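You operate a simulated robot arm through the tools that you are given. There is no shell and no other tool. Be economical: measure what you need, move in short steps, check, and stop when the job is done.

Carry out the task below with a simulated robot arm. There is one attempt and no reset: what you move stays moved.

## Task
Roll the round on the board thin and oil its middle.
Fine: use the roller and the yellow brush; stand both back; the sheet stays on the board. Set down upright: roller, yellow brush. A coat counts when it lies all over at full strength: go over it till it gets no stronger.

It is judged by the outcome, as a careful person would: the job done as asked, and still so three seconds after it is handed in. It fails if anything else is knocked over, pushed out of place, dropped, spilled or broken. Flat cloth is picked up by pressing the open fingertips on it (5 to 10 N) and closing them slowly along it; thin cloth reads only 2 to 8 mm in the jaws.

## Robot
A 5-joint arm with a two-finger parallel gripper, fixed in place. Base frame: the origin is at the foot of the arm, x ahead of it, y to its left, z up; the work surface is at about z = 0. Readings come in m, rad, newtons and seconds.
With the tool pointing down near the work surface it reaches from about 0.26 to 0.6 m from the base axis. Its first joint turns from -1.152 to 1.152 rad. The tool tilts only in the upright plane through the base axis and itself; it spins freely about its own axis. Payload 1.57 kg.
The tool frame sits at the grasp point between the pads (the TCP): z along the fingers, y along the line on which they close. The tips reach 0.03 m beyond it. The gripper opens to 0.08 m. The fingers are 0.017 m wide and 0.012 m thick; the gripper's body (0.04 by 0.082 m) begins 0.08 m behind the TCP.
Orientation is that of the tool frame in the base frame, as a unit quaternion [x, y, z, w]. With the fingers straight down and closing along the base's y, the tool's x points along the base's -x, its y along +y and its z along -z.

## Interface
- The arm moves only by the tool step_arm. Its argument "rows" is text: rows parted by semicolons, each of 7 numbers parted by spaces: the shift along the base's x, y, z in m, then the turn, a rotation vector about the base's x, y, z in rad, then the opening, from 0 (shut) to 1 (fully open). In form: x y z rx ry rz fingers; .... A call has 1 to 20 rows; each row shifts and turns the commanded pose from where the row before left it. Each row takes 0.2 s and may step no farther than 0.05 m and 0.15 rad from the row before; otherwise, or with a gripper value out of range, the whole call is refused. A pose out of reach is approached as far as the arm can. The call stops where the force on the tool passes 50 N (or 10 N more than at its start, if that is more) or the arm is blocked; 0.2 s more then pass. Each finger travels about 0.153 m/s and halts on what it meets, pressing with about 20 N; the grip force reading is that of the motor and also rises with nothing between the fingers. The clock runs only during rows and for 0.2 s after the last one: add rows that do not move to give the fingers time. The reply holds the time, the measured pose of the TCP, the force on the tool along the base axes, the opening and the grip force, in the units named above and with some noise, with the torque about the TCP (base axes, N m) and any sound that the robot's microphone picked up.
- Cameras (640 x 400 px; columns grow to the right, rows downward): "scene" is fixed at [0.0495, 0.4172, 0.5052]; the picture's right is [-0.53, -0.85, 0.00], its down [-0.62, 0.38, -0.69] and it looks along [0.58, -0.36, -0.72] (base axes); focal length 310 px, centre (320, 200). "wrist" rides on the gripper at [0.072, -0.007, -0.122] in the tool frame; the picture's right is [0.09, 1.00, 0.00], its down [-0.84, 0.08, -0.54] and it looks along [-0.54, 0.05, 0.84] (tool axes); focal length 238 px, centre (320, 200). There is no depth. A picture from a camera that has moved, and an enlarged one, comes with that camera's place and axes in the base frame and with its lens.
- camera(camera): a new picture of that camera. The clock stands still meanwhile.
- zoom(camera, box): a new picture of the part [left, top, right, bottom] of that camera's present view, enlarged. The clock stands still meanwhile.
- job_done(): hands the job in; it is judged then, once.

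Go step by step. Nothing tells you positions but the pictures and the camera data: compare them with the known pose of the tool, close in by small moves and look again before you grip or let go. The budget is 120 turns and 68 pictures, counting those below and the enlarged ones. Unless the task says otherwise, let go and move clear before handing in, and close with one line.

The tools are called after ">>>" by a JSON object that holds its "method" and its "body". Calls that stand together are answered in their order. step_arm: Moves the arm, as the interface text tells. Its arguments: {"type":"object","properties":{"rows":{"type":"string"}},"required":["rows"]} The other tools are called the same way: camera (camera) takes a picture; zoom (camera, box) takes an enlarged picture of a part of a camera's view; job_done () hands the job in.

At the start:

```text
time: 0.0
tcp_pos: [0.2696, 0.2831, 0.2914]
tcp_rot: [0.0, 1.0, 0.0, 0.0]
force: [0.7, -0.8, -0.1]
moment: [-0.03, -0.01, 0.01]
grip_width: 0.0803
finger_force: 0.1
```

scene: 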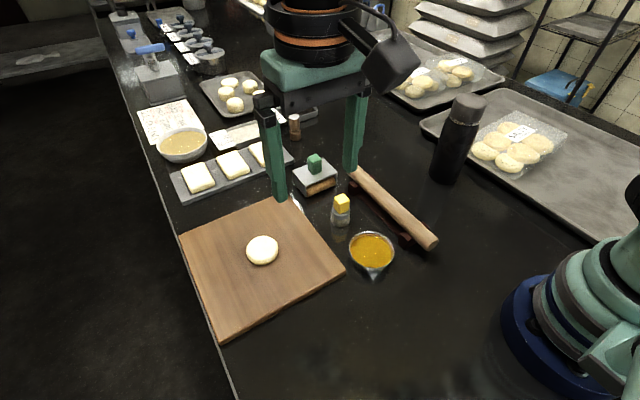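
wrist: 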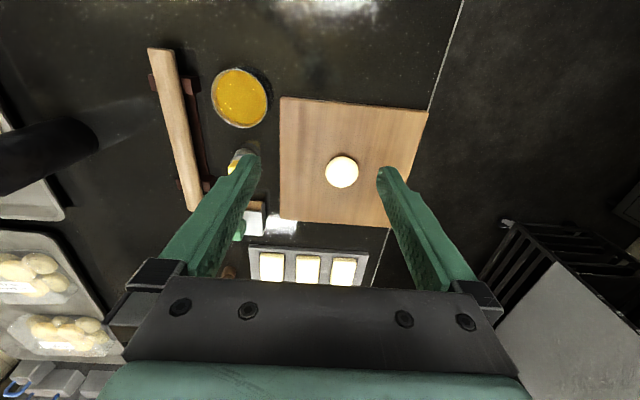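

I see the dough round on the board near (0.39, 0.335), the roller on a cradle along x near y≈0.07, the yellow brush near (0.38, 0.16), and the oil bowl near (0.27, 0.17). I'll look closer before moving.

>>> {"method": "zoom", "body": {"camera": "scene", "box": [280, 140, 460, 290]}}

>>> {"method": "zoom", "body": {"camera": "wrist", "box": [120, 30, 440, 230]}}

>>> {"method": "zoom", "body": {"camera": "scene", "box": [170, 180, 360, 350]}}

```text
2.67 times, centred on (370, 215) of scene
camera zoom: at [0.0495, 0.4172, 0.5052], right [-0.53, -0.85, 0.0], down [-0.62, 0.38, -0.69], along [0.58, -0.36, -0.72], focal length 827 px, centre (187, 160)
```

zoom: 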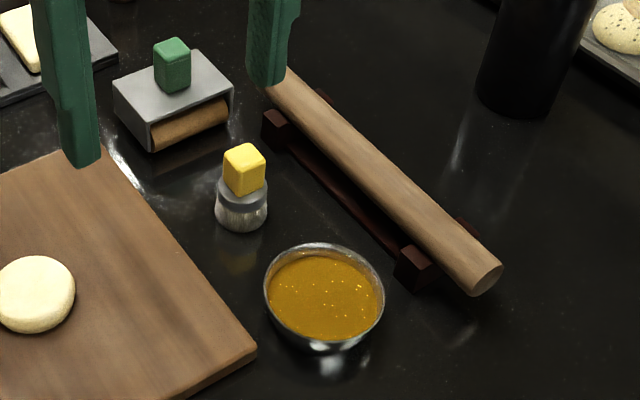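

```text
2.00 times, centred on (280, 130) of wrist
camera zoom: at [0.1971, 0.2785, 0.4127], right [-0.09, 1.0, 0.0], down [0.84, 0.08, 0.54], along [0.54, 0.05, -0.84], focal length 477 px, centre (400, 340)
```

zoom: 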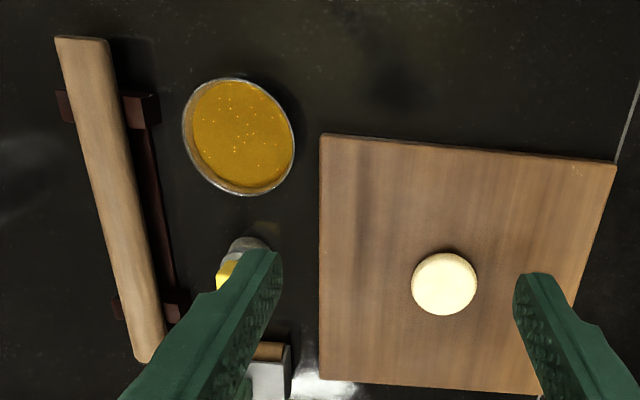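

```text
2.35 times, centred on (265, 265) of scene
camera zoom: at [0.0495, 0.4172, 0.5052], right [-0.53, -0.85, 0.0], down [-0.62, 0.38, -0.69], along [0.58, -0.36, -0.72], focal length 730 px, centre (449, 47)
```

zoom: 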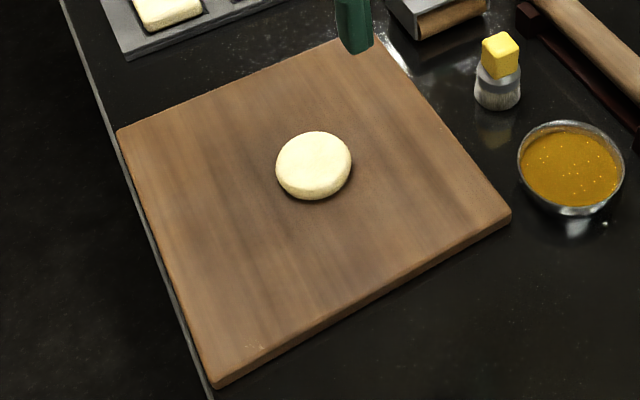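

There is also a small grey carriage with a green grip and a wooden cylinder under it, which looks like a hand roller. I'll zoom in on it.

>>> {"method": "zoom", "body": {"camera": "scene", "box": [285, 145, 365, 235]}}

>>> {"method": "zoom", "body": {"camera": "scene", "box": [100, 0, 320, 140]}}

```text
4.44 times, centred on (325, 190) of scene
camera zoom: at [0.0495, 0.4172, 0.5052], right [-0.53, -0.85, 0.0], down [-0.62, 0.38, -0.69], along [0.58, -0.36, -0.72], focal length 1378 px, centre (298, 244)
```

zoom: 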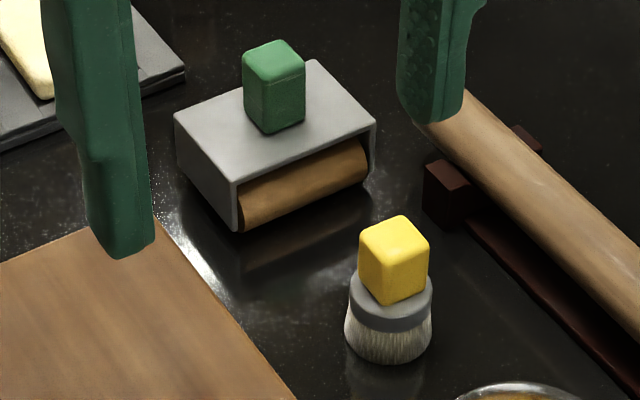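

```text
2.86 times, centred on (210, 70) of scene
camera zoom: at [0.0495, 0.4172, 0.5052], right [-0.53, -0.85, 0.0], down [-0.62, 0.38, -0.69], along [0.58, -0.36, -0.72], focal length 886 px, centre (634, 571)
```

zoom: 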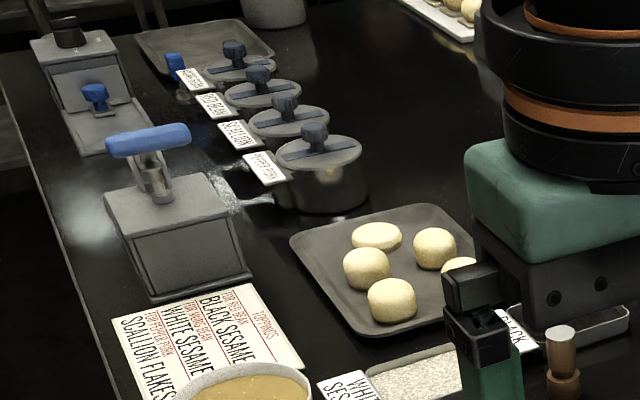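

The grey carriage with the green grip (handle about (0.515, 0.143), top z≈0.07) is the roller, lying along y. I'll move above it and look with the wrist camera.

>>> {"method": "step_arm", "body": {"rows": "0.04 -0.023 -0.015 0 0 0 1;0.04 -0.023 -0.015 0 0 0 1;0.04 -0.023 -0.015 0 0 0 1;0.04 -0.023 -0.015 0 0 0 1;0.04 -0.023 -0.015 0 0 0 1;0.044 -0.025 -0.016 0 0 0 1;0 0 0 0 0 0 1"}}

>>> {"method": "camera", "body": {"camera": "wrist"}}

```text
refused: row 6 steps farther than a row can; nothing moved
```

```text
60 pictures are left
camera wrist: at [0.1971, 0.2785, 0.4127], right [-0.09, 1.0, 0.0], down [0.84, 0.08, 0.54], along [0.54, 0.05, -0.84], focal length 238 px, centre (320, 200)
```

wrist: 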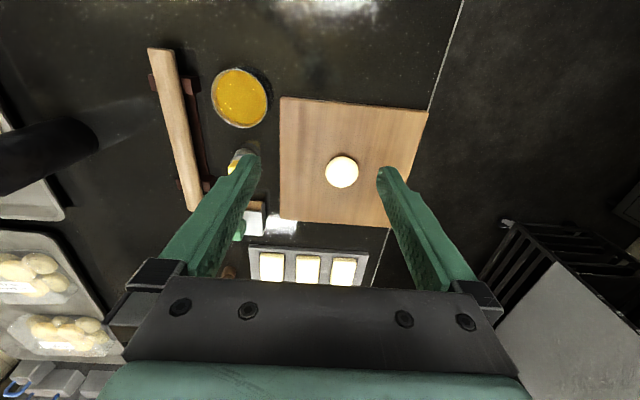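

One row was too long, so nothing moved. I'll resend it with shorter rows.

>>> {"method": "step_arm", "body": {"rows": "0.035 -0.02 -0.015 0 0 0 1;0.035 -0.02 -0.015 0 0 0 1;0.035 -0.02 -0.015 0 0 0 1;0.035 -0.02 -0.015 0 0 0 1;0.035 -0.02 -0.015 0 0 0 1;0.035 -0.02 -0.015 0 0 0 1;0.035 -0.02 -0.015 0 0 0 1;0 0 0 0 0 0 1"}}

>>> {"method": "camera", "body": {"camera": "wrist"}}

>>> {"method": "zoom", "body": {"camera": "scene", "box": [260, 80, 420, 220]}}

```text
time: 1.8
tcp_pos: [0.5148, 0.1428, 0.186]
tcp_rot: [0.0, 1.0, 0.0, 0.0]
force: [0.2, -0.9, 1.4]
moment: [0.01, 0.0, -0.01]
grip_width: 0.0799
finger_force: 0.0
```

```text
59 pictures are left
camera wrist: at [0.442, 0.1381, 0.3067], right [-0.09, 1.0, 0.0], down [0.84, 0.08, 0.54], along [0.54, 0.05, -0.84], focal length 238 px, centre (320, 200)
```

wrist: 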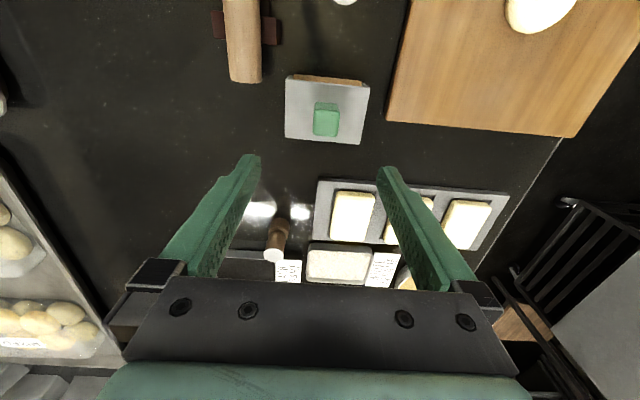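

```text
2.86 times, centred on (340, 150) of scene
camera zoom: at [0.0495, 0.4171, 0.5052], right [-0.53, -0.85, 0.0], down [-0.62, 0.38, -0.69], along [0.58, -0.36, -0.72], focal length 886 px, centre (263, 343)
```

zoom: 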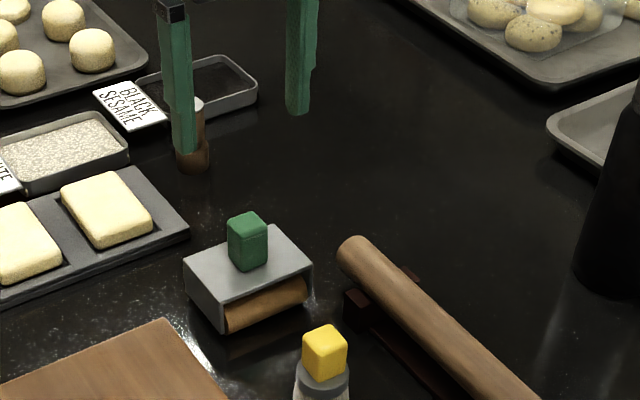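

Combining both views, the carriage top is at z≈0.054 and the handle top at z≈0.095, centred near (0.492, 0.149). I'll line up and look again.

>>> {"method": "step_arm", "body": {"rows": "-0.022 0.006 -0.015 0 0 0 1;0 0 -0.015 0 0 0 1;0 0 0 0 0 0 1"}}

>>> {"method": "camera", "body": {"camera": "wrist"}}

>>> {"method": "zoom", "body": {"camera": "scene", "box": [260, 100, 400, 220]}}

```text
time: 2.6
tcp_pos: [0.4936, 0.1501, 0.1541]
tcp_rot: [0.0, 1.0, 0.0, 0.0]
force: [0.2, 0.5, -0.3]
moment: [0.0, 0.01, -0.01]
grip_width: 0.08
finger_force: 0.1
```

```text
57 pictures are left
camera wrist: at [0.4199, 0.1452, 0.2766], right [-0.09, 1.0, 0.0], down [0.84, 0.08, 0.54], along [0.54, 0.05, -0.84], focal length 238 px, centre (320, 200)
```

wrist: 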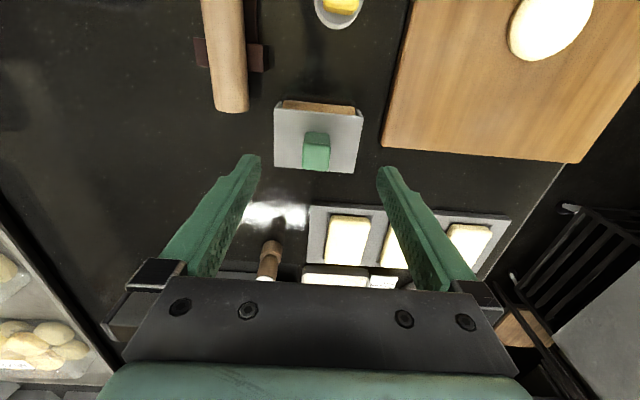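

```text
3.33 times, centred on (330, 160) of scene
camera zoom: at [0.0495, 0.4172, 0.5052], right [-0.53, -0.85, 0.0], down [-0.62, 0.38, -0.69], along [0.58, -0.36, -0.72], focal length 1034 px, centre (287, 333)
```

zoom: 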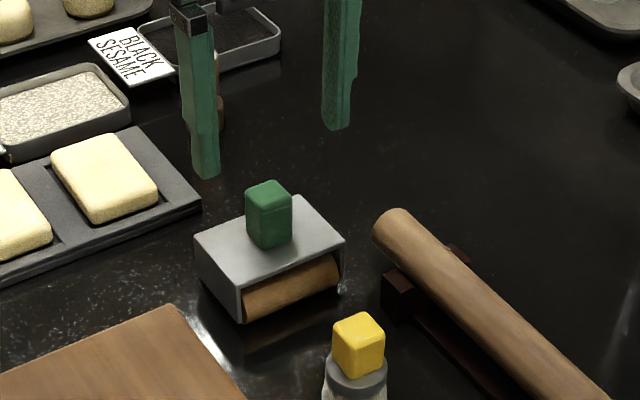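

The handle still appears about 1 cm nearer the base than the TCP. I'll shift and look again.

>>> {"method": "step_arm", "body": {"rows": "-0.011 -0.001 -0.015 0 0 0 1;0 0 0 0 0 0 1"}}

>>> {"method": "zoom", "body": {"camera": "wrist", "box": [220, 80, 420, 205]}}

>>> {"method": "zoom", "body": {"camera": "scene", "box": [270, 110, 370, 220]}}

```text
time: 3.2
tcp_pos: [0.4826, 0.1501, 0.1406]
tcp_rot: [0.0, 1.0, 0.0, 0.0]
force: [0.3, 0.9, 0.3]
moment: [0.0, 0.0, 0.02]
grip_width: 0.0803
finger_force: 0.1
```

```text
3.20 times, centred on (320, 142) of wrist
camera zoom: at [0.4085, 0.1439, 0.2623], right [-0.09, 1.0, 0.0], down [0.84, 0.08, 0.54], along [0.54, 0.05, -0.84], focal length 763 px, centre (320, 384)
```

zoom: 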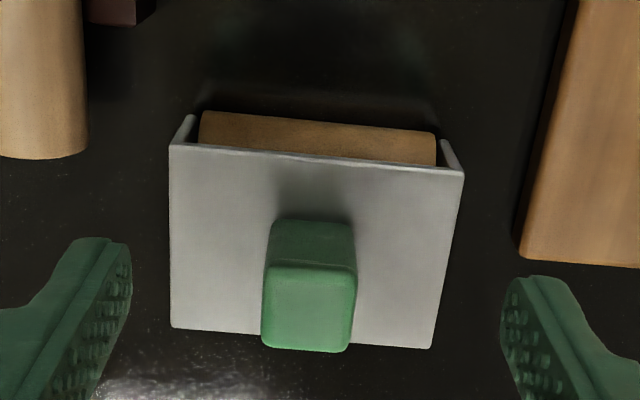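

```text
3.64 times, centred on (320, 165) of scene
camera zoom: at [0.0495, 0.4172, 0.5052], right [-0.53, -0.85, 0.0], down [-0.62, 0.38, -0.69], along [0.58, -0.36, -0.72], focal length 1128 px, centre (320, 327)
```

zoom: 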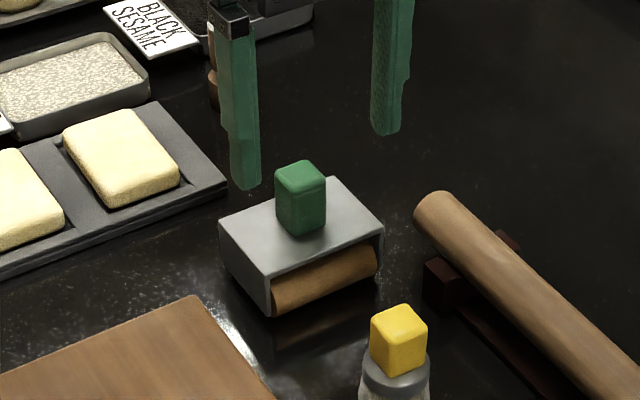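

The handle is now resolved at about (0.497, 0.149), spanning z 0.054 to 0.09 and aligned with the base axes. I'll shift, go down around it and close.

>>> {"method": "step_arm", "body": {"rows": "0.0145 -0.001 0 0 0 0 1;0 0 -0.02 0 0 0 1;0 0 -0.02 0 0 0 1;0 0 -0.011 0 0 0 1;0 0 0 0 0 0 1"}}

>>> {"method": "zoom", "body": {"camera": "wrist", "box": [220, 80, 420, 205]}}

>>> {"method": "zoom", "body": {"camera": "scene", "box": [270, 110, 370, 220]}}

```text
time: 4.4
tcp_pos: [0.4972, 0.1473, 0.0893]
tcp_rot: [0.0, 1.0, 0.001, 0.0]
force: [1.1, 0.7, -0.4]
moment: [0.0, 0.0, 0.0]
grip_width: 0.0798
finger_force: 0.0
```

```text
3.20 times, centred on (320, 142) of wrist
camera zoom: at [0.424, 0.1426, 0.2113], right [-0.09, 1.0, 0.0], down [0.84, 0.08, 0.54], along [0.54, 0.05, -0.84], focal length 763 px, centre (320, 384)
```

zoom: 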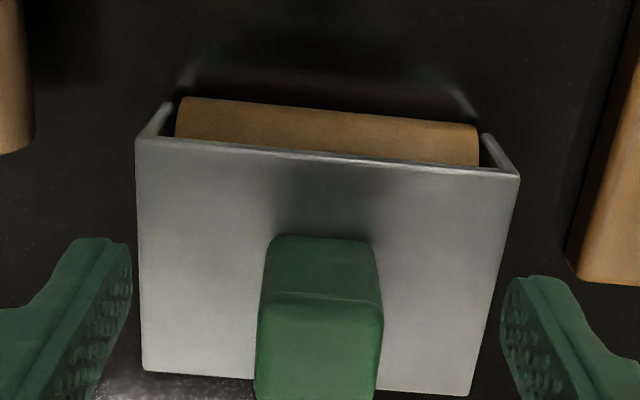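

```text
3.64 times, centred on (320, 165) of scene
camera zoom: at [0.0495, 0.4172, 0.5052], right [-0.53, -0.85, 0.0], down [-0.62, 0.38, -0.69], along [0.58, -0.36, -0.72], focal length 1128 px, centre (320, 327)
```

zoom: 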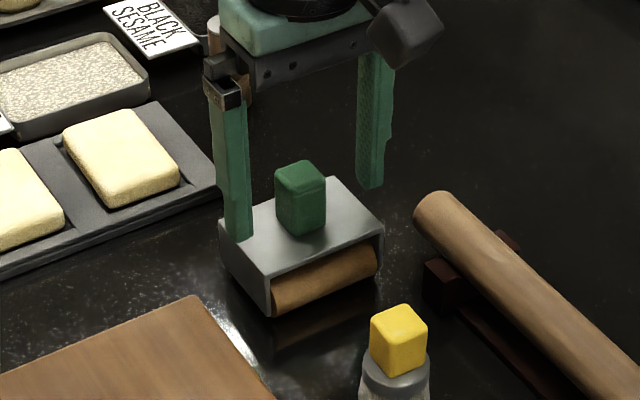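

The fingers straddle the handle squarely. Closing now.

>>> {"method": "step_arm", "body": {"rows": "0 0 0 0 0 0 0.6;0 0 0 0 0 0 0.4;0 0 0 0 0 0 0.2;0 0 0 0 0 0 0;0 0 0 0 0 0 0"}}

```text
time: 5.6
tcp_pos: [0.4962, 0.1482, 0.0883]
tcp_rot: [-0.001, 1.0, -0.001, -0.001]
force: [0.7, 0.8, -0.2]
moment: [0.02, 0.0, -0.01]
grip_width: 0.0248
finger_force: 20.0
```

Gripped (24.8 mm; home TCP is (0.4965, 0.148, 0.0885)). I'll lift it and carry it over the dough at about (0.381, 0.335).

>>> {"method": "step_arm", "body": {"rows": "0 0 0.02 0 0 0 0;0 0 0.03 0 0 0 0;0 0 0.04 0 0 0 0;-0.023 0.0374 0 0 0 0 0;-0.023 0.0374 0 0 0 0 0;-0.023 0.0374 0 0 0 0 0;-0.023 0.0374 0 0 0 0 0;-0.023 0.0374 0 0 0 0 0;0 0 0 0 0 0 0"}}

>>> {"method": "camera", "body": {"camera": "scene"}}

>>> {"method": "camera", "body": {"camera": "wrist"}}

```text
time: 7.6
tcp_pos: [0.3809, 0.3353, 0.1802]
tcp_rot: [0.0, 1.0, 0.0, 0.0]
force: [-0.3, 0.1, 0.8]
moment: [0.0, -0.01, 0.0]
grip_width: 0.0
finger_force: 19.5
```

```text
51 pictures are left
```

scene: 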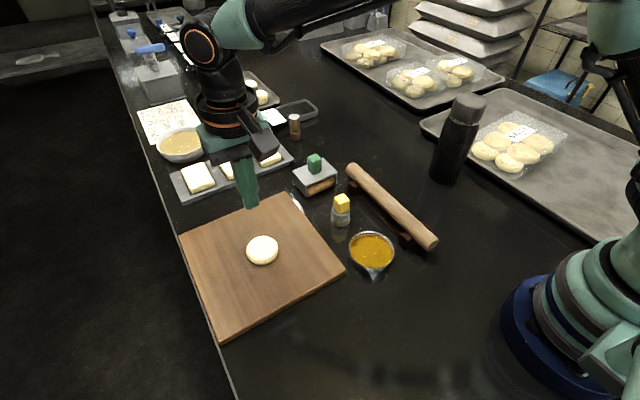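

```text
50 pictures are left
camera wrist: at [0.3084, 0.3298, 0.3016], right [-0.09, 1.0, 0.0], down [0.84, 0.08, 0.54], along [0.54, 0.05, -0.84], focal length 238 px, centre (320, 200)
```

wrist: 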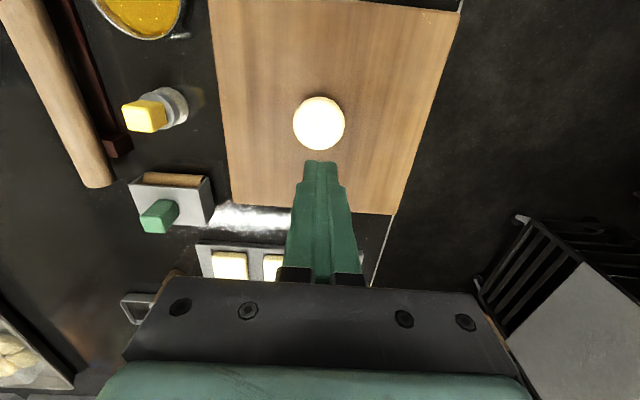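

The roller slipped out of the fingers and stayed behind. I'll check it carefully before trying a deeper grip.

>>> {"method": "zoom", "body": {"camera": "scene", "box": [270, 110, 370, 220]}}

>>> {"method": "zoom", "body": {"camera": "wrist", "box": [60, 60, 260, 260]}}

```text
3.64 times, centred on (320, 165) of scene
camera zoom: at [0.0495, 0.4172, 0.5052], right [-0.53, -0.85, 0.0], down [-0.62, 0.38, -0.69], along [0.58, -0.36, -0.72], focal length 1128 px, centre (320, 327)
```

zoom: 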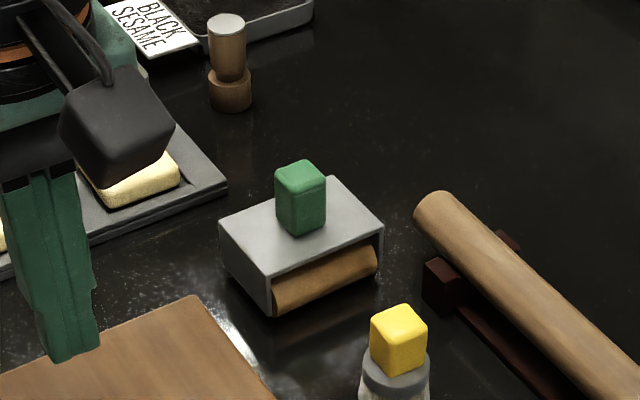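

```text
2.00 times, centred on (160, 160) of wrist
camera zoom: at [0.3084, 0.3298, 0.3016], right [-0.09, 1.0, 0.0], down [0.84, 0.08, 0.54], along [0.54, 0.05, -0.84], focal length 477 px, centre (640, 280)
```

zoom: 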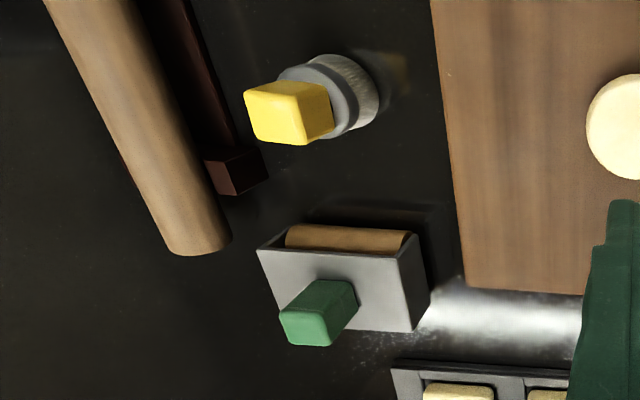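

The roller hasn't moved, so I probably held only the top of the handle, with the carriage top lower than I estimated. I'll return, feel for the carriage top with half-open fingers, and grip deeper.

>>> {"method": "step_arm", "body": {"rows": "0.023 -0.0374 0 0 0 0 0.55;0.023 -0.0374 0 0 0 0 0.55;0.023 -0.0374 0 0 0 0 0.55;0.023 -0.0374 0 0 0 0 0.55;0.024 -0.037 0 0 0 0 0.55;0 0 -0.04 0 0 0 0.55;0 0 -0.03 0 0 0 0.55;0 0 -0.02 0 0 0 0.55;0 0 0 0 0 0 0.55"}}

>>> {"method": "step_arm", "body": {"rows": "0 0 -0.004 0 0 0 0.55;0 0 -0.002 0 0 0 0.55;0 0 0 0 0 0 0.55"}}

>>> {"method": "zoom", "body": {"camera": "scene", "box": [270, 110, 370, 220]}}

>>> {"method": "zoom", "body": {"camera": "wrist", "box": [220, 80, 420, 205]}}

```text
time: 9.6
tcp_pos: [0.4975, 0.1485, 0.0888]
tcp_rot: [0.001, 1.0, 0.0, 0.0]
force: [0.0, 0.4, 0.2]
moment: [0.04, 0.01, -0.01]
grip_width: 0.0439
finger_force: 0.1
```

```text
time: 10.4
tcp_pos: [0.4977, 0.1486, 0.0846]
tcp_rot: [0.0, 1.0, 0.0, 0.001]
force: [0.3, -0.5, -0.3]
moment: [0.0, 0.01, 0.01]
grip_width: 0.0442
finger_force: 0.0
```

```text
3.64 times, centred on (320, 165) of scene
camera zoom: at [0.0495, 0.4172, 0.5052], right [-0.53, -0.85, 0.0], down [-0.62, 0.38, -0.69], along [0.58, -0.36, -0.72], focal length 1128 px, centre (320, 327)
```

zoom: 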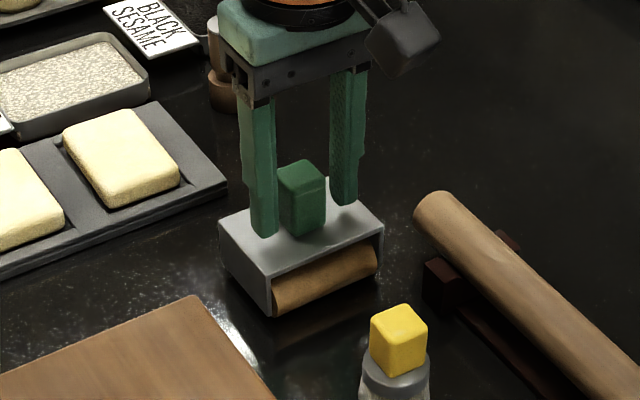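

```text
3.20 times, centred on (320, 142) of wrist
camera zoom: at [0.4247, 0.1432, 0.2058], right [-0.09, 1.0, 0.0], down [0.84, 0.08, 0.54], along [0.54, 0.05, -0.84], focal length 763 px, centre (320, 384)
```

zoom: 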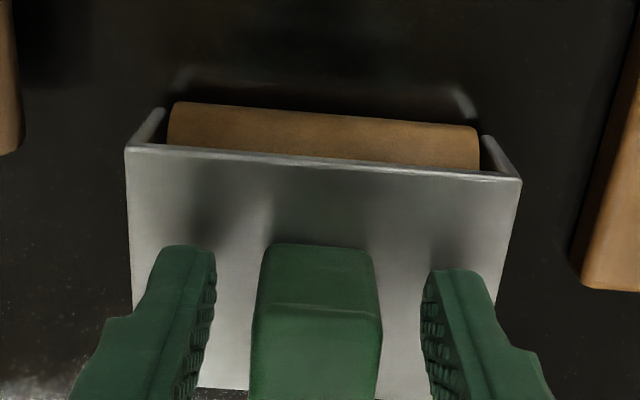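

No contact yet. I'll keep lowering in small steps until I feel the carriage top.

>>> {"method": "step_arm", "body": {"rows": "0 0 -0.003 0 0 0 0.55;0 0 -0.003 0 0 0 0.55;0 0 0 0 0 0 0.55"}}

>>> {"method": "step_arm", "body": {"rows": "0 0 -0.003 0 0 0 0.55;0 0 -0.002 0 0 0 0.55;0 0 0 0 0 0 0.55"}}

```text
time: 11.2
tcp_pos: [0.497, 0.1488, 0.0782]
tcp_rot: [0.0, 1.0, 0.0, 0.0]
force: [-0.8, 0.0, -0.6]
moment: [-0.02, -0.02, 0.01]
grip_width: 0.044
finger_force: 0.1
```

```text
time: 12.0
tcp_pos: [0.4984, 0.1484, 0.0751]
tcp_rot: [0.0, 1.0, 0.001, 0.003]
force: [-0.1, -1.7, 17.0]
moment: [-0.28, 0.07, 0.04]
grip_width: 0.0441
finger_force: 0.2
```

Contact came at TCP z≈0.075, so the carriage top is about 0.045. I'll back off slightly, grip, and lift gently.

>>> {"method": "step_arm", "body": {"rows": "0 0 0.003 0 0 0 0.55;0 0 0 0 0 0 0.3;0 0 0 0 0 0 0.1;0 0 0 0 0 0 0;0 0 0 0 0 0 0;0 0 0.005 0 0 0 0;0 0 0.005 0 0 0 0;0 0 0 0 0 0 0"}}

>>> {"method": "zoom", "body": {"camera": "scene", "box": [270, 110, 370, 220]}}

```text
time: 13.8
tcp_pos: [0.4974, 0.1485, 0.0849]
tcp_rot: [0.0, 1.0, 0.0, 0.0]
force: [-0.5, 0.5, -2.6]
moment: [0.01, -0.02, 0.0]
grip_width: 0.0249
finger_force: 20.4
```

```text
3.64 times, centred on (320, 165) of scene
camera zoom: at [0.0495, 0.4172, 0.5052], right [-0.53, -0.85, 0.0], down [-0.62, 0.38, -0.69], along [0.58, -0.36, -0.72], focal length 1128 px, centre (320, 327)
```

zoom: 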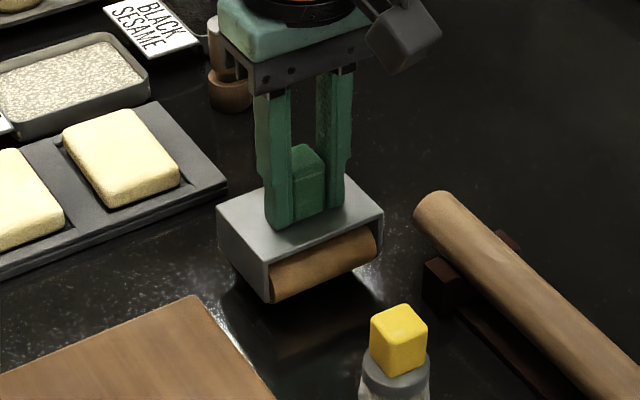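

It's held and lifted (about 2.6 N). Home TCP z is about 0.0752. I'll carry it over the dough.

>>> {"method": "step_arm", "body": {"rows": "0 0 0.02 0 0 0 0;0 0 0.03 0 0 0 0;0 0 0.03 0 0 0 0;-0.023 0.0374 0 0 0 0 0;-0.023 0.0374 0 0 0 0 0;-0.023 0.0374 0 0 0 0 0;-0.023 0.0374 0 0 0 0 0;-0.024 0.0374 0 0 0 0 0;0 0 -0.03 0 0 0 0;0 0 0 0 0 0 0"}}

>>> {"method": "camera", "body": {"camera": "scene"}}

>>> {"method": "camera", "body": {"camera": "wrist"}}

```text
time: 16.0
tcp_pos: [0.3805, 0.3343, 0.1362]
tcp_rot: [0.0, 1.0, -0.001, 0.0]
force: [-0.2, -0.2, -2.5]
moment: [0.0, 0.05, 0.01]
grip_width: 0.0248
finger_force: 19.8
```

```text
44 pictures are left
```

scene: 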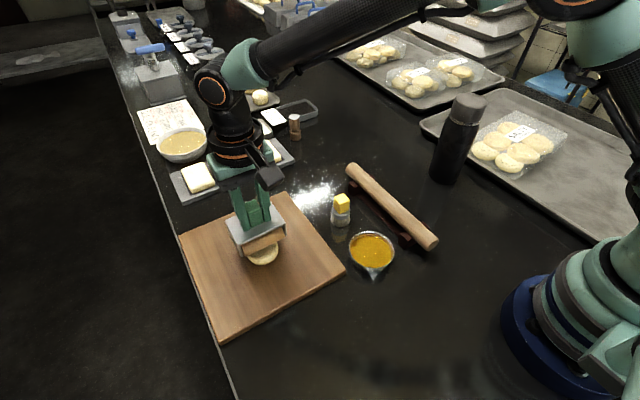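

```text
43 pictures are left
camera wrist: at [0.3078, 0.3292, 0.2577], right [-0.09, 1.0, 0.0], down [0.84, 0.08, 0.54], along [0.54, 0.05, -0.84], focal length 238 px, centre (320, 200)
```

wrist: 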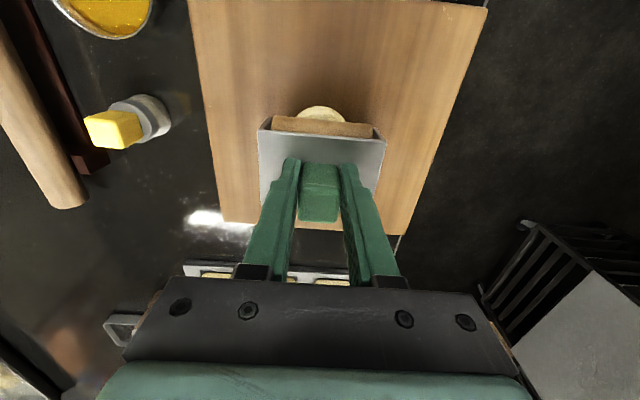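

The roller is over the dough. I'll lower it until it makes contact.

>>> {"method": "step_arm", "body": {"rows": "0 0 -0.008 0 0 0 0;0 0 -0.006 0 0 0 0;0 0 -0.005 0 0 0 0;0 0 0 0 0 0 0"}}

>>> {"method": "step_arm", "body": {"rows": "0 0 -0.003 0 0 0 0;0 0 -0.003 0 0 0 0;0 0 0 0 0 0 0"}}

```text
time: 17.0
tcp_pos: [0.3812, 0.3358, 0.1168]
tcp_rot: [0.0, 1.0, 0.0, 0.0]
force: [-0.6, 0.3, -2.2]
moment: [-0.01, 0.06, -0.01]
grip_width: 0.0247
finger_force: 19.5
```

```text
time: 17.8
tcp_pos: [0.3815, 0.3355, 0.1101]
tcp_rot: [0.001, 1.0, 0.001, -0.001]
force: [-0.8, 0.6, -2.5]
moment: [0.01, 0.0, 0.02]
grip_width: 0.0248
finger_force: 20.5
```

>>> {"method": "step_arm", "body": {"rows": "0 0 -0.003 0 0 0 0;0 0 -0.003 0 0 0 0;0 0 0 0 0 0 0"}}

>>> {"method": "zoom", "body": {"camera": "scene", "box": [190, 180, 350, 300]}}

```text
time: 18.6
tcp_pos: [0.3825, 0.3362, 0.1082]
tcp_rot: [0.001, 1.0, 0.002, 0.003]
force: [-0.4, -11.8, 40.3]
moment: [-0.96, 0.07, -0.07]
grip_width: 0.0246
finger_force: 20.1
```

```text
3.33 times, centred on (270, 240) of scene
camera zoom: at [0.0494, 0.417, 0.5053], right [-0.53, -0.85, 0.0], down [-0.62, 0.38, -0.69], along [0.58, -0.36, -0.72], focal length 1034 px, centre (487, 67)
```

zoom: 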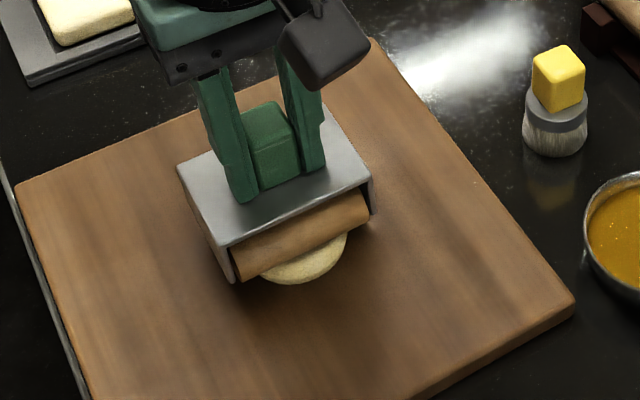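

Firm contact with the dough at TCP z≈0.108. I'll ease off to about 15–20 N and roll along x.

>>> {"method": "step_arm", "body": {"rows": "0 0 0.0025 0 0 0 0;0.01 0 0 0 0 0 0;0.01 0 0 0 0 0 0;0.01 0 0 0 0 0 0;0.01 0 0 0 0 0 0;-0.01 0 0 0 0 0 0;-0.01 0 0 0 0 0 0;-0.01 0 0 0 0 0 0;-0.01 0 0 0 0 0 0;-0.01 0 0 0 0 0 0;-0.01 0 0 0 0 0 0;-0.01 0 0 0 0 0 0;-0.01 0 0 0 0 0 0;0 0 0 0 0 0 0"}}

>>> {"method": "zoom", "body": {"camera": "scene", "box": [190, 180, 350, 300]}}

```text
time: 21.6
tcp_pos: [0.3418, 0.3353, 0.1062]
tcp_rot: [0.0, 1.0, -0.001, 0.0]
force: [0.3, 0.5, -2.0]
moment: [0.0, 0.02, 0.02]
grip_width: 0.0249
finger_force: 20.0
```

```text
3.33 times, centred on (270, 240) of scene
camera zoom: at [0.0495, 0.4172, 0.5052], right [-0.53, -0.85, 0.0], down [-0.62, 0.38, -0.69], along [0.58, -0.36, -0.72], focal length 1034 px, centre (487, 67)
```

zoom: 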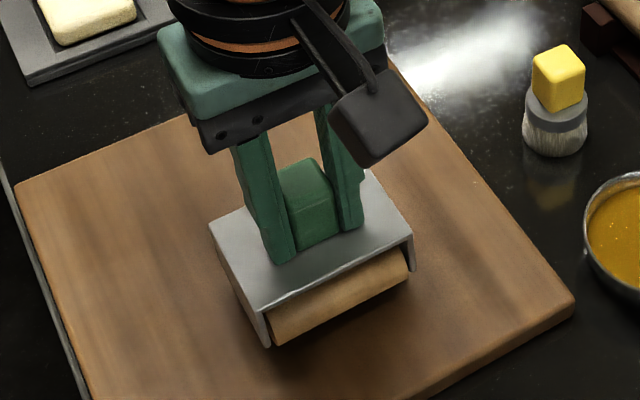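

The first pass worked in part: no force at this height now. I'll roll lower with a full back-and-forth.

>>> {"method": "step_arm", "body": {"rows": "0 0 -0.002 0 0 0 0;0.01 0 0 0 0 0 0;0.01 0 0 0 0 0 0;0.01 0 0 0 0 0 0;0.01 0 0 0 0 0 0;0.01 0 0 0 0 0 0;0.01 0 0 0 0 0 0;0.01 0 0 0 0 0 0;0.01 0 0 0 0 0 0;0 0 0 0 0 0 0"}}

>>> {"method": "zoom", "body": {"camera": "wrist", "box": [200, 20, 440, 170]}}

```text
time: 23.8
tcp_pos: [0.4217, 0.335, 0.1054]
tcp_rot: [0.001, 1.0, 0.0, 0.0]
force: [0.3, -0.1, -2.4]
moment: [0.02, 0.04, 0.02]
grip_width: 0.0248
finger_force: 20.2
```

```text
2.67 times, centred on (320, 95) of wrist
camera zoom: at [0.3486, 0.33, 0.2272], right [-0.09, 1.0, 0.0], down [0.84, 0.08, 0.54], along [0.54, 0.05, -0.84], focal length 636 px, centre (320, 480)
```

zoom: 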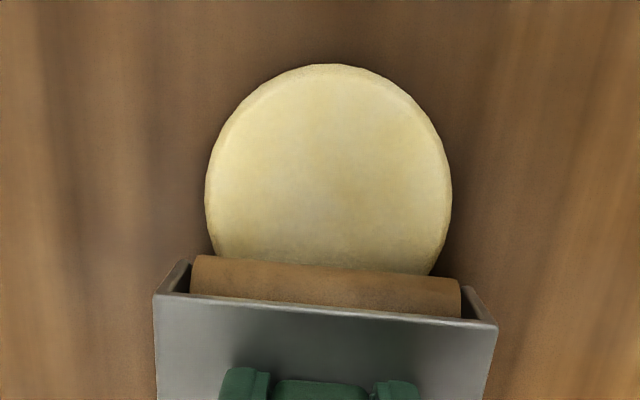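

The round has spread to roughly 7–8 cm and stays round. I'll keep rolling lower with longer strokes.

>>> {"method": "step_arm", "body": {"rows": "0.01 0 -0.0025 0 0 0 0;-0.012 0 0 0 0 0 0;-0.012 0 0 0 0 0 0;-0.012 0 0 0 0 0 0;-0.012 0 0 0 0 0 0;-0.012 0 0 0 0 0 0;-0.012 0 0 0 0 0 0;-0.012 0 0 0 0 0 0;-0.012 0 0 0 0 0 0;-0.012 0 0 0 0 0 0;0 0 0 0 0 0 0"}}

>>> {"method": "step_arm", "body": {"rows": "0 0 -0.0025 0 0 0 0;0.012 0 0 0 0 0 0;0.012 0 0 0 0 0 0;0.012 0 0 0 0 0 0;0.012 0 0 0 0 0 0;0.012 0 0 0 0 0 0;0.012 0 0 0 0 0 0;0.012 0 0 0 0 0 0;0.012 0 0 0 0 0 0;0.012 0 0 0 0 0 0;0 0 0 0 0 0 0"}}

>>> {"method": "zoom", "body": {"camera": "wrist", "box": [200, 20, 440, 170]}}

```text
time: 26.2
tcp_pos: [0.3228, 0.3363, 0.1041]
tcp_rot: [0.0, 1.0, 0.001, 0.0]
force: [0.5, 0.5, -2.1]
moment: [-0.01, 0.02, 0.0]
grip_width: 0.0249
finger_force: 19.8
```

```text
time: 28.6
tcp_pos: [0.4324, 0.3372, 0.1026]
tcp_rot: [0.0, 1.0, 0.002, 0.002]
force: [1.1, 3.2, 22.5]
moment: [0.24, 0.21, -0.01]
grip_width: 0.025
finger_force: 20.1
```

```text
2.67 times, centred on (320, 95) of wrist
camera zoom: at [0.359, 0.3301, 0.2237], right [-0.09, 1.0, 0.0], down [0.83, 0.08, 0.55], along [0.54, 0.05, -0.84], focal length 636 px, centre (320, 480)
```

zoom: 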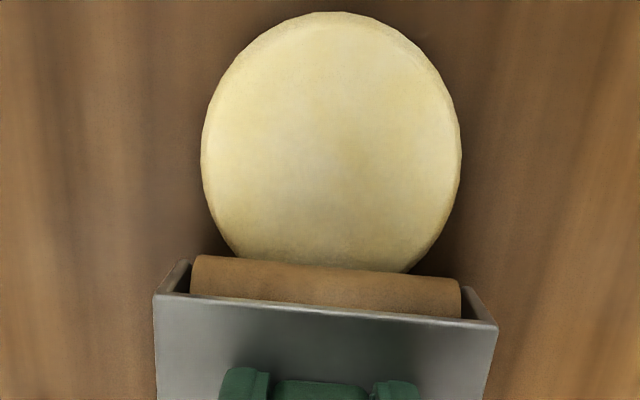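

There's 22 N here. I'll make another back stroke to see whether it still presses on dough or already on the board.

>>> {"method": "step_arm", "body": {"rows": "-0.012 0 0 0 0 0 0;-0.012 0 0 0 0 0 0;-0.012 0 0 0 0 0 0;-0.012 0 0 0 0 0 0;0 0 0 0 0 0 0"}}

>>> {"method": "step_arm", "body": {"rows": "-0.012 0 0 0 0 0 0;-0.012 0 0 0 0 0 0;-0.012 0 0 0 0 0 0;-0.012 0 0 0 0 0 0;-0.012 0 0 0 0 0 0;0 0 0 0 0 0 0"}}

>>> {"method": "zoom", "body": {"camera": "scene", "box": [190, 180, 350, 300]}}

```text
time: 29.8
tcp_pos: [0.383, 0.3335, 0.0995]
tcp_rot: [0.001, 1.0, -0.002, -0.001]
force: [-0.3, 0.9, -1.5]
moment: [0.0, 0.01, 0.01]
grip_width: 0.0249
finger_force: 19.8
```

```text
time: 31.2
tcp_pos: [0.3231, 0.3355, 0.1014]
tcp_rot: [0.0, 1.0, 0.0, 0.0]
force: [0.1, -1.5, -1.3]
moment: [-0.02, 0.05, -0.04]
grip_width: 0.0251
finger_force: 20.0
```

```text
3.33 times, centred on (270, 240) of scene
camera zoom: at [0.0495, 0.4172, 0.5052], right [-0.53, -0.85, 0.0], down [-0.62, 0.38, -0.69], along [0.58, -0.36, -0.72], focal length 1034 px, centre (487, 67)
```

zoom: 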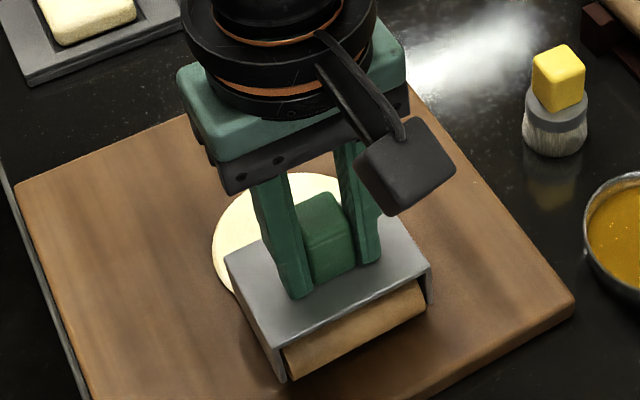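

No dough force here, so I'm off its edge. I'll find the board height at this spot to know how thin I can go.

>>> {"method": "step_arm", "body": {"rows": "0 0 -0.002 0 0 0 0;0 0 0 0 0 0 0"}}

>>> {"method": "step_arm", "body": {"rows": "0 0 -0.002 0 0 0 0;0 0 0 0 0 0 0"}}

>>> {"method": "step_arm", "body": {"rows": "0 0 -0.002 0 0 0 0;0 0 0 0 0 0 0"}}

```text
time: 31.8
tcp_pos: [0.3241, 0.3373, 0.0985]
tcp_rot: [0.001, 1.0, 0.001, 0.001]
force: [-1.1, -3.6, 11.9]
moment: [-0.31, -0.31, -0.07]
grip_width: 0.0247
finger_force: 19.3
```

```text
time: 32.4
tcp_pos: [0.3246, 0.336, 0.0984]
tcp_rot: [0.002, 1.0, 0.003, 0.003]
force: [0.8, -6.9, 35.6]
moment: [-0.68, -0.87, -0.22]
grip_width: 0.0249
finger_force: 20.3
```

```text
time: 33.0
tcp_pos: [0.3254, 0.3377, 0.0988]
tcp_rot: [0.0, 1.0, 0.003, 0.003]
force: [0.2, -7.1, 42.3]
moment: [-0.8, -1.05, -0.25]
grip_width: 0.0248
finger_force: 19.4
```

The contact is off to one side, so the frame is likely catching the dough edge. I'll ease up a bit and stroke over the sheet again, then raise it and look.

>>> {"method": "step_arm", "body": {"rows": "0 0 0.004 0 0 0 0;0.012 0 0 0 0 0 0;0.012 0 0 0 0 0 0;0.012 0 0 0 0 0 0;0.012 0 0 0 0 0 0;0.012 0 0 0 0 0 0;0 0 0 0 0 0 0"}}

>>> {"method": "step_arm", "body": {"rows": "0.012 0 0 0 0 0 0;0.012 0 0 0 0 0 0;0.012 0 0 0 0 0 0;0.012 0 0 0 0 0 0;0.012 0 0 0 0 0 0;0 0 0 0 0 0 0"}}

>>> {"method": "camera", "body": {"camera": "wrist"}}

>>> {"method": "zoom", "body": {"camera": "scene", "box": [190, 160, 350, 300]}}

```text
time: 34.6
tcp_pos: [0.3841, 0.3362, 0.0992]
tcp_rot: [0.001, 1.0, 0.0, 0.0]
force: [0.5, -0.4, 24.5]
moment: [-0.13, 0.3, 0.02]
grip_width: 0.025
finger_force: 19.7
```

```text
time: 36.0
tcp_pos: [0.4443, 0.3356, 0.0986]
tcp_rot: [0.0, 1.0, 0.001, 0.001]
force: [4.7, 1.0, 11.8]
moment: [-0.1, -0.16, 0.03]
grip_width: 0.0248
finger_force: 19.7
```

```text
37 pictures are left
camera wrist: at [0.3713, 0.3301, 0.2203], right [-0.09, 1.0, 0.0], down [0.84, 0.08, 0.54], along [0.54, 0.05, -0.84], focal length 238 px, centre (320, 200)
```

wrist: 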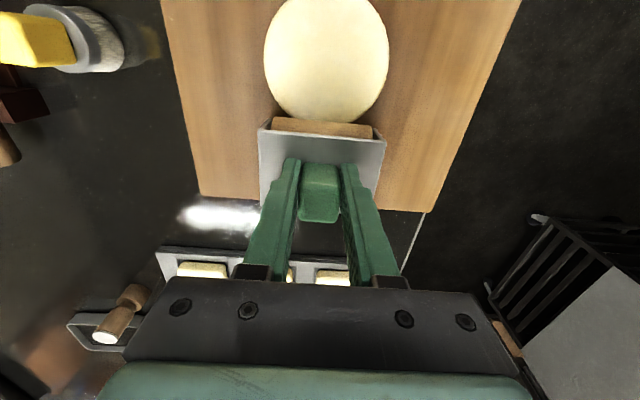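

```text
2.86 times, centred on (270, 230) of scene
camera zoom: at [0.0495, 0.4171, 0.5052], right [-0.53, -0.85, 0.0], down [-0.62, 0.38, -0.69], along [0.58, -0.36, -0.72], focal length 886 px, centre (463, 114)
```

zoom: 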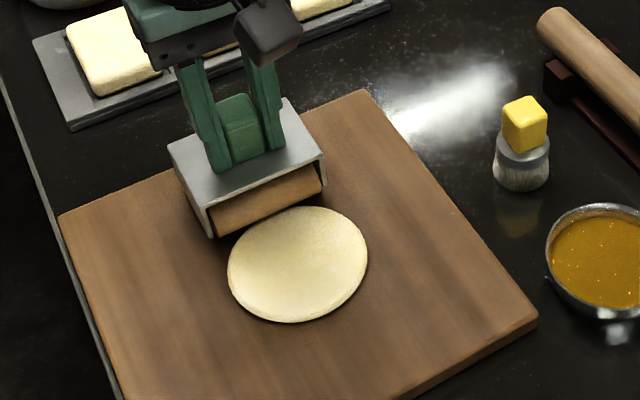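

The sheet is about 9 cm across and much thinner. I'll roll a few more full strokes with firm pressure and see whether it still grows.

>>> {"method": "step_arm", "body": {"rows": "-0.012 0 -0.001 0 0 0 0;-0.012 0 0 0 0 0 0;-0.012 0 0 0 0 0 0;-0.012 0 0 0 0 0 0;-0.012 0 0 0 0 0 0;-0.012 0 0 0 0 0 0;-0.012 0 0 0 0 0 0;-0.012 0 0 0 0 0 0;-0.012 0 0 0 0 0 0;-0.012 0 0 0 0 0 0;0 0 0 0 0 0 0"}}

>>> {"method": "step_arm", "body": {"rows": "0.012 0 0 0 0 0 0;0.012 0 0 0 0 0 0;0.012 0 0 0 0 0 0;0.012 0 0 0 0 0 0;0.012 0 0 0 0 0 0;0.012 0 0 0 0 0 0;0.012 0 0 0 0 0 0;0.012 0 0 0 0 0 0;0.012 0 0 0 0 0 0;0.016 0 0 0 0 0 0;0 0 0 0 0 0 0"}}

>>> {"method": "zoom", "body": {"camera": "scene", "box": [190, 160, 350, 300]}}

```text
time: 38.4
tcp_pos: [0.3248, 0.3367, 0.0997]
tcp_rot: [0.001, 1.0, 0.002, 0.002]
force: [-0.7, 3.4, 25.0]
moment: [0.16, -0.66, 0.12]
grip_width: 0.0249
finger_force: 20.7
```

```text
time: 40.8
tcp_pos: [0.4482, 0.3357, 0.0981]
tcp_rot: [-0.001, 1.0, 0.0, 0.0]
force: [5.3, 0.8, 5.3]
moment: [-0.06, -0.23, 0.05]
grip_width: 0.0248
finger_force: 20.0
```

```text
2.86 times, centred on (270, 230) of scene
camera zoom: at [0.0495, 0.4171, 0.5052], right [-0.53, -0.85, 0.0], down [-0.62, 0.38, -0.69], along [0.58, -0.36, -0.72], focal length 886 px, centre (463, 114)
```

zoom: 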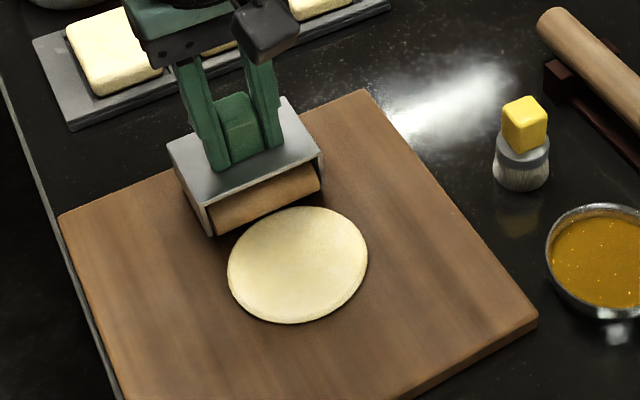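

No growth that time. I'll go to the middle and press harder to see whether it yields any more.

>>> {"method": "step_arm", "body": {"rows": "-0.013 0 0.001 0 0 0 0;-0.013 0 0 0 0 0 0;-0.013 0 0 0 0 0 0;-0.013 0 0 0 0 0 0;-0.013 0 0 0 0 0 0;0 0 -0.003 0 0 0 0;0 0 0 0 0 0 0"}}

>>> {"method": "step_arm", "body": {"rows": "0.01 0 0 0 0 0 0;0.01 0 0 0 0 0 0;-0.01 0 0 0 0 0 0;-0.01 0 0 0 0 0 0;-0.01 0 0 0 0 0 0;-0.01 0 0 0 0 0 0;0.01 0 0 0 0 0 0;0.01 0 0 0 0 0 0;0 0 0 0 0 0 0"}}

```text
time: 42.4
tcp_pos: [0.3841, 0.3375, 0.1]
tcp_rot: [0.0, 1.0, 0.002, 0.004]
force: [0.0, -7.8, 43.1]
moment: [-0.73, 0.47, -0.09]
grip_width: 0.025
finger_force: 20.1
```

```text
time: 44.4
tcp_pos: [0.3843, 0.3373, 0.1005]
tcp_rot: [-0.001, 1.0, 0.004, 0.003]
force: [0.1, 1.6, 36.6]
moment: [-0.15, 0.4, 0.0]
grip_width: 0.0246
finger_force: 20.1
```

It holds 40 N at the middle without yielding, about 1.5–2 mm above the board. I'll lift off and look closely at the sheet.

>>> {"method": "step_arm", "body": {"rows": "0 0 0.01 0 0 0 0;0 0 0.03 0 0 0 0;0.03 -0.03 0.02 0 0 0 0;0.03 -0.03 0.01 0 0 0 0;0.03 -0.03 0 0 0 0 0;0.02 -0.03 0 0 0 0 0;0 0 0 0 0 0 0"}}

>>> {"method": "zoom", "body": {"camera": "scene", "box": [210, 200, 320, 290]}}

>>> {"method": "camera", "body": {"camera": "wrist"}}

```text
time: 46.0
tcp_pos: [0.4918, 0.215, 0.1658]
tcp_rot: [0.001, 1.0, 0.0, 0.0]
force: [-0.4, -0.1, -2.6]
moment: [0.02, 0.05, -0.01]
grip_width: 0.0249
finger_force: 19.6
```

```text
4.44 times, centred on (265, 245) of scene
camera zoom: at [0.0495, 0.4171, 0.5052], right [-0.53, -0.85, 0.0], down [-0.62, 0.38, -0.69], along [0.58, -0.36, -0.72], focal length 1378 px, centre (564, 0)
```

zoom: 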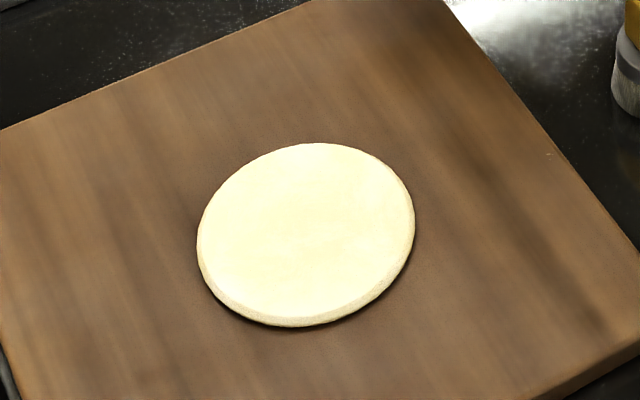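

```text
33 pictures are left
camera wrist: at [0.4204, 0.2094, 0.2875], right [-0.09, 1.0, 0.0], down [0.84, 0.08, 0.54], along [0.54, 0.05, -0.84], focal length 238 px, centre (320, 200)
```

wrist: 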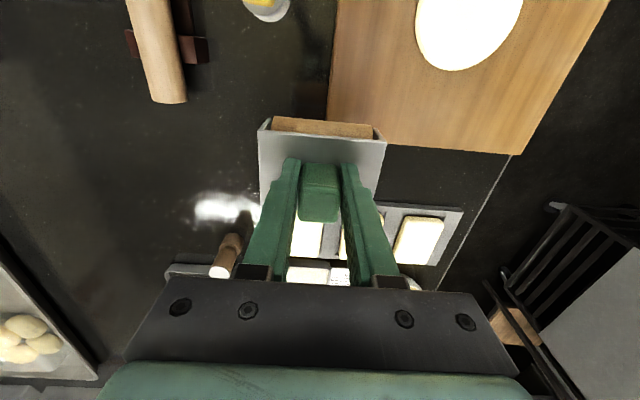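

The sheet is about 9 cm across. I'll check once more with a firm full roll, and touch the bare board clear of the sheet to know its real thickness.

>>> {"method": "step_arm", "body": {"rows": "-0.03 0.03 0 0 0 0 0;-0.03 0.03 0 0 0 0 0;-0.03 0.03 0 0 0 0 0;-0.03 0.03 0 0 0 0 0;-0.035 0 0 0 0 0 0;-0.037 0 -0.03 0 0 0 0;0 0 -0.025 0 0 0 0;0 0 -0.012 0 0 0 0;0 0 0 0 0 0 0"}}

>>> {"method": "step_arm", "body": {"rows": "0 0 -0.002 0 0 0 0;0 0 0 0 0 0 0"}}

>>> {"method": "step_arm", "body": {"rows": "0 0 -0.002 0 0 0 0;0 0 0 0 0 0 0"}}

```text
time: 48.0
tcp_pos: [0.3013, 0.3356, 0.098]
tcp_rot: [0.0, 1.0, 0.0, 0.001]
force: [0.9, 0.4, -2.3]
moment: [-0.02, 0.05, 0.0]
grip_width: 0.0248
finger_force: 20.3
```

```text
time: 48.6
tcp_pos: [0.3015, 0.3362, 0.0954]
tcp_rot: [0.0, 1.0, 0.001, 0.0]
force: [0.8, 0.2, -2.0]
moment: [-0.01, 0.03, -0.01]
grip_width: 0.0248
finger_force: 19.8
```

```text
time: 49.2
tcp_pos: [0.3008, 0.3352, 0.0962]
tcp_rot: [0.001, 1.0, 0.0, 0.0]
force: [0.4, -0.9, -3.0]
moment: [0.03, 0.0, -0.01]
grip_width: 0.025
finger_force: 19.6
```

>>> {"method": "step_arm", "body": {"rows": "0 0 -0.0015 0 0 0 0;0 0 0 0 0 0 0"}}

>>> {"method": "step_arm", "body": {"rows": "0 0 -0.0015 0 0 0 0;0 0 0 0 0 0 0"}}

>>> {"method": "step_arm", "body": {"rows": "0 0 -0.0015 0 0 0 0;0 0 0 0 0 0 0"}}

```text
time: 49.8
tcp_pos: [0.3005, 0.3352, 0.093]
tcp_rot: [0.0, 1.0, 0.0, 0.0]
force: [0.8, -1.3, 4.2]
moment: [-0.13, 0.11, 0.01]
grip_width: 0.0248
finger_force: 19.7
```

```text
time: 50.4
tcp_pos: [0.3013, 0.3347, 0.0933]
tcp_rot: [0.001, 1.0, 0.001, 0.001]
force: [0.7, -12.7, 30.4]
moment: [-0.52, 0.34, 0.07]
grip_width: 0.0245
finger_force: 20.2
```

```text
time: 50.8
tcp_pos: [0.3021, 0.3351, 0.0931]
tcp_rot: [0.002, 1.0, 0.001, 0.001]
force: [-1.4, -3.7, 7.0]
moment: [-0.12, 0.12, 0.03]
grip_width: 0.0247
finger_force: 19.5
stopped in row 2: the force on the tool passed its limit at 53 N (the readings are from after the stop); the commanded pose is now the measured one
```

The bare board reads TCP z 0.0932, so the sheet is about 6 mm thick, down from about 15. I'll turn the roller 90° and roll along y to see if it thins further.

>>> {"method": "step_arm", "body": {"rows": "0 0 0.02 0 0 0 0;0 0 0.03 0 0 0 0;0.03 0 0 0 0 0.15 0;0.03 0 0 0 0 0.15 0;0.023 0 0 0 0 0.15 0;0 0 0 0 0 0.15 0;0 0 0 0 0 0.15 0;0 0 0 0 0 0.15 0;0 0 0 0 0 0.15 0;0 0 0 0 0 0.15 0;0 0 0 0 0 0.15 0;0 0 0 0 0 0.15 0;0 0 0 0 0 0.07 0;0 0 -0.02 0 0 0 0;0 0 -0.015 0 0 0 0;0 0 0 0 0 0 0"}}

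>>> {"method": "camera", "body": {"camera": "scene"}}

```text
time: 54.2
tcp_pos: [0.384, 0.3344, 0.1077]
tcp_rot: [-0.706, 0.708, 0.0, 0.0]
force: [-0.2, -0.6, -1.7]
moment: [-0.01, -0.03, -0.02]
grip_width: 0.0248
finger_force: 19.6
```

```text
32 pictures are left
```

scene: 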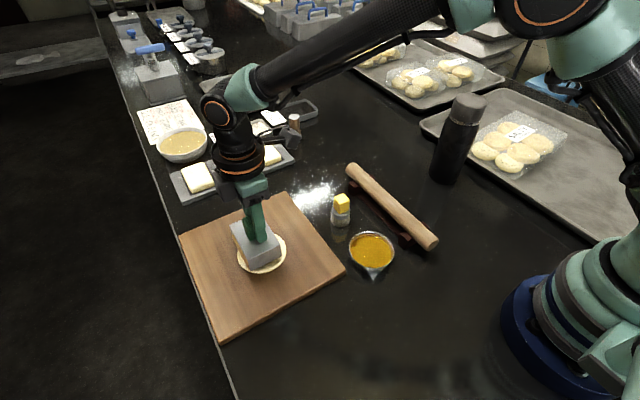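

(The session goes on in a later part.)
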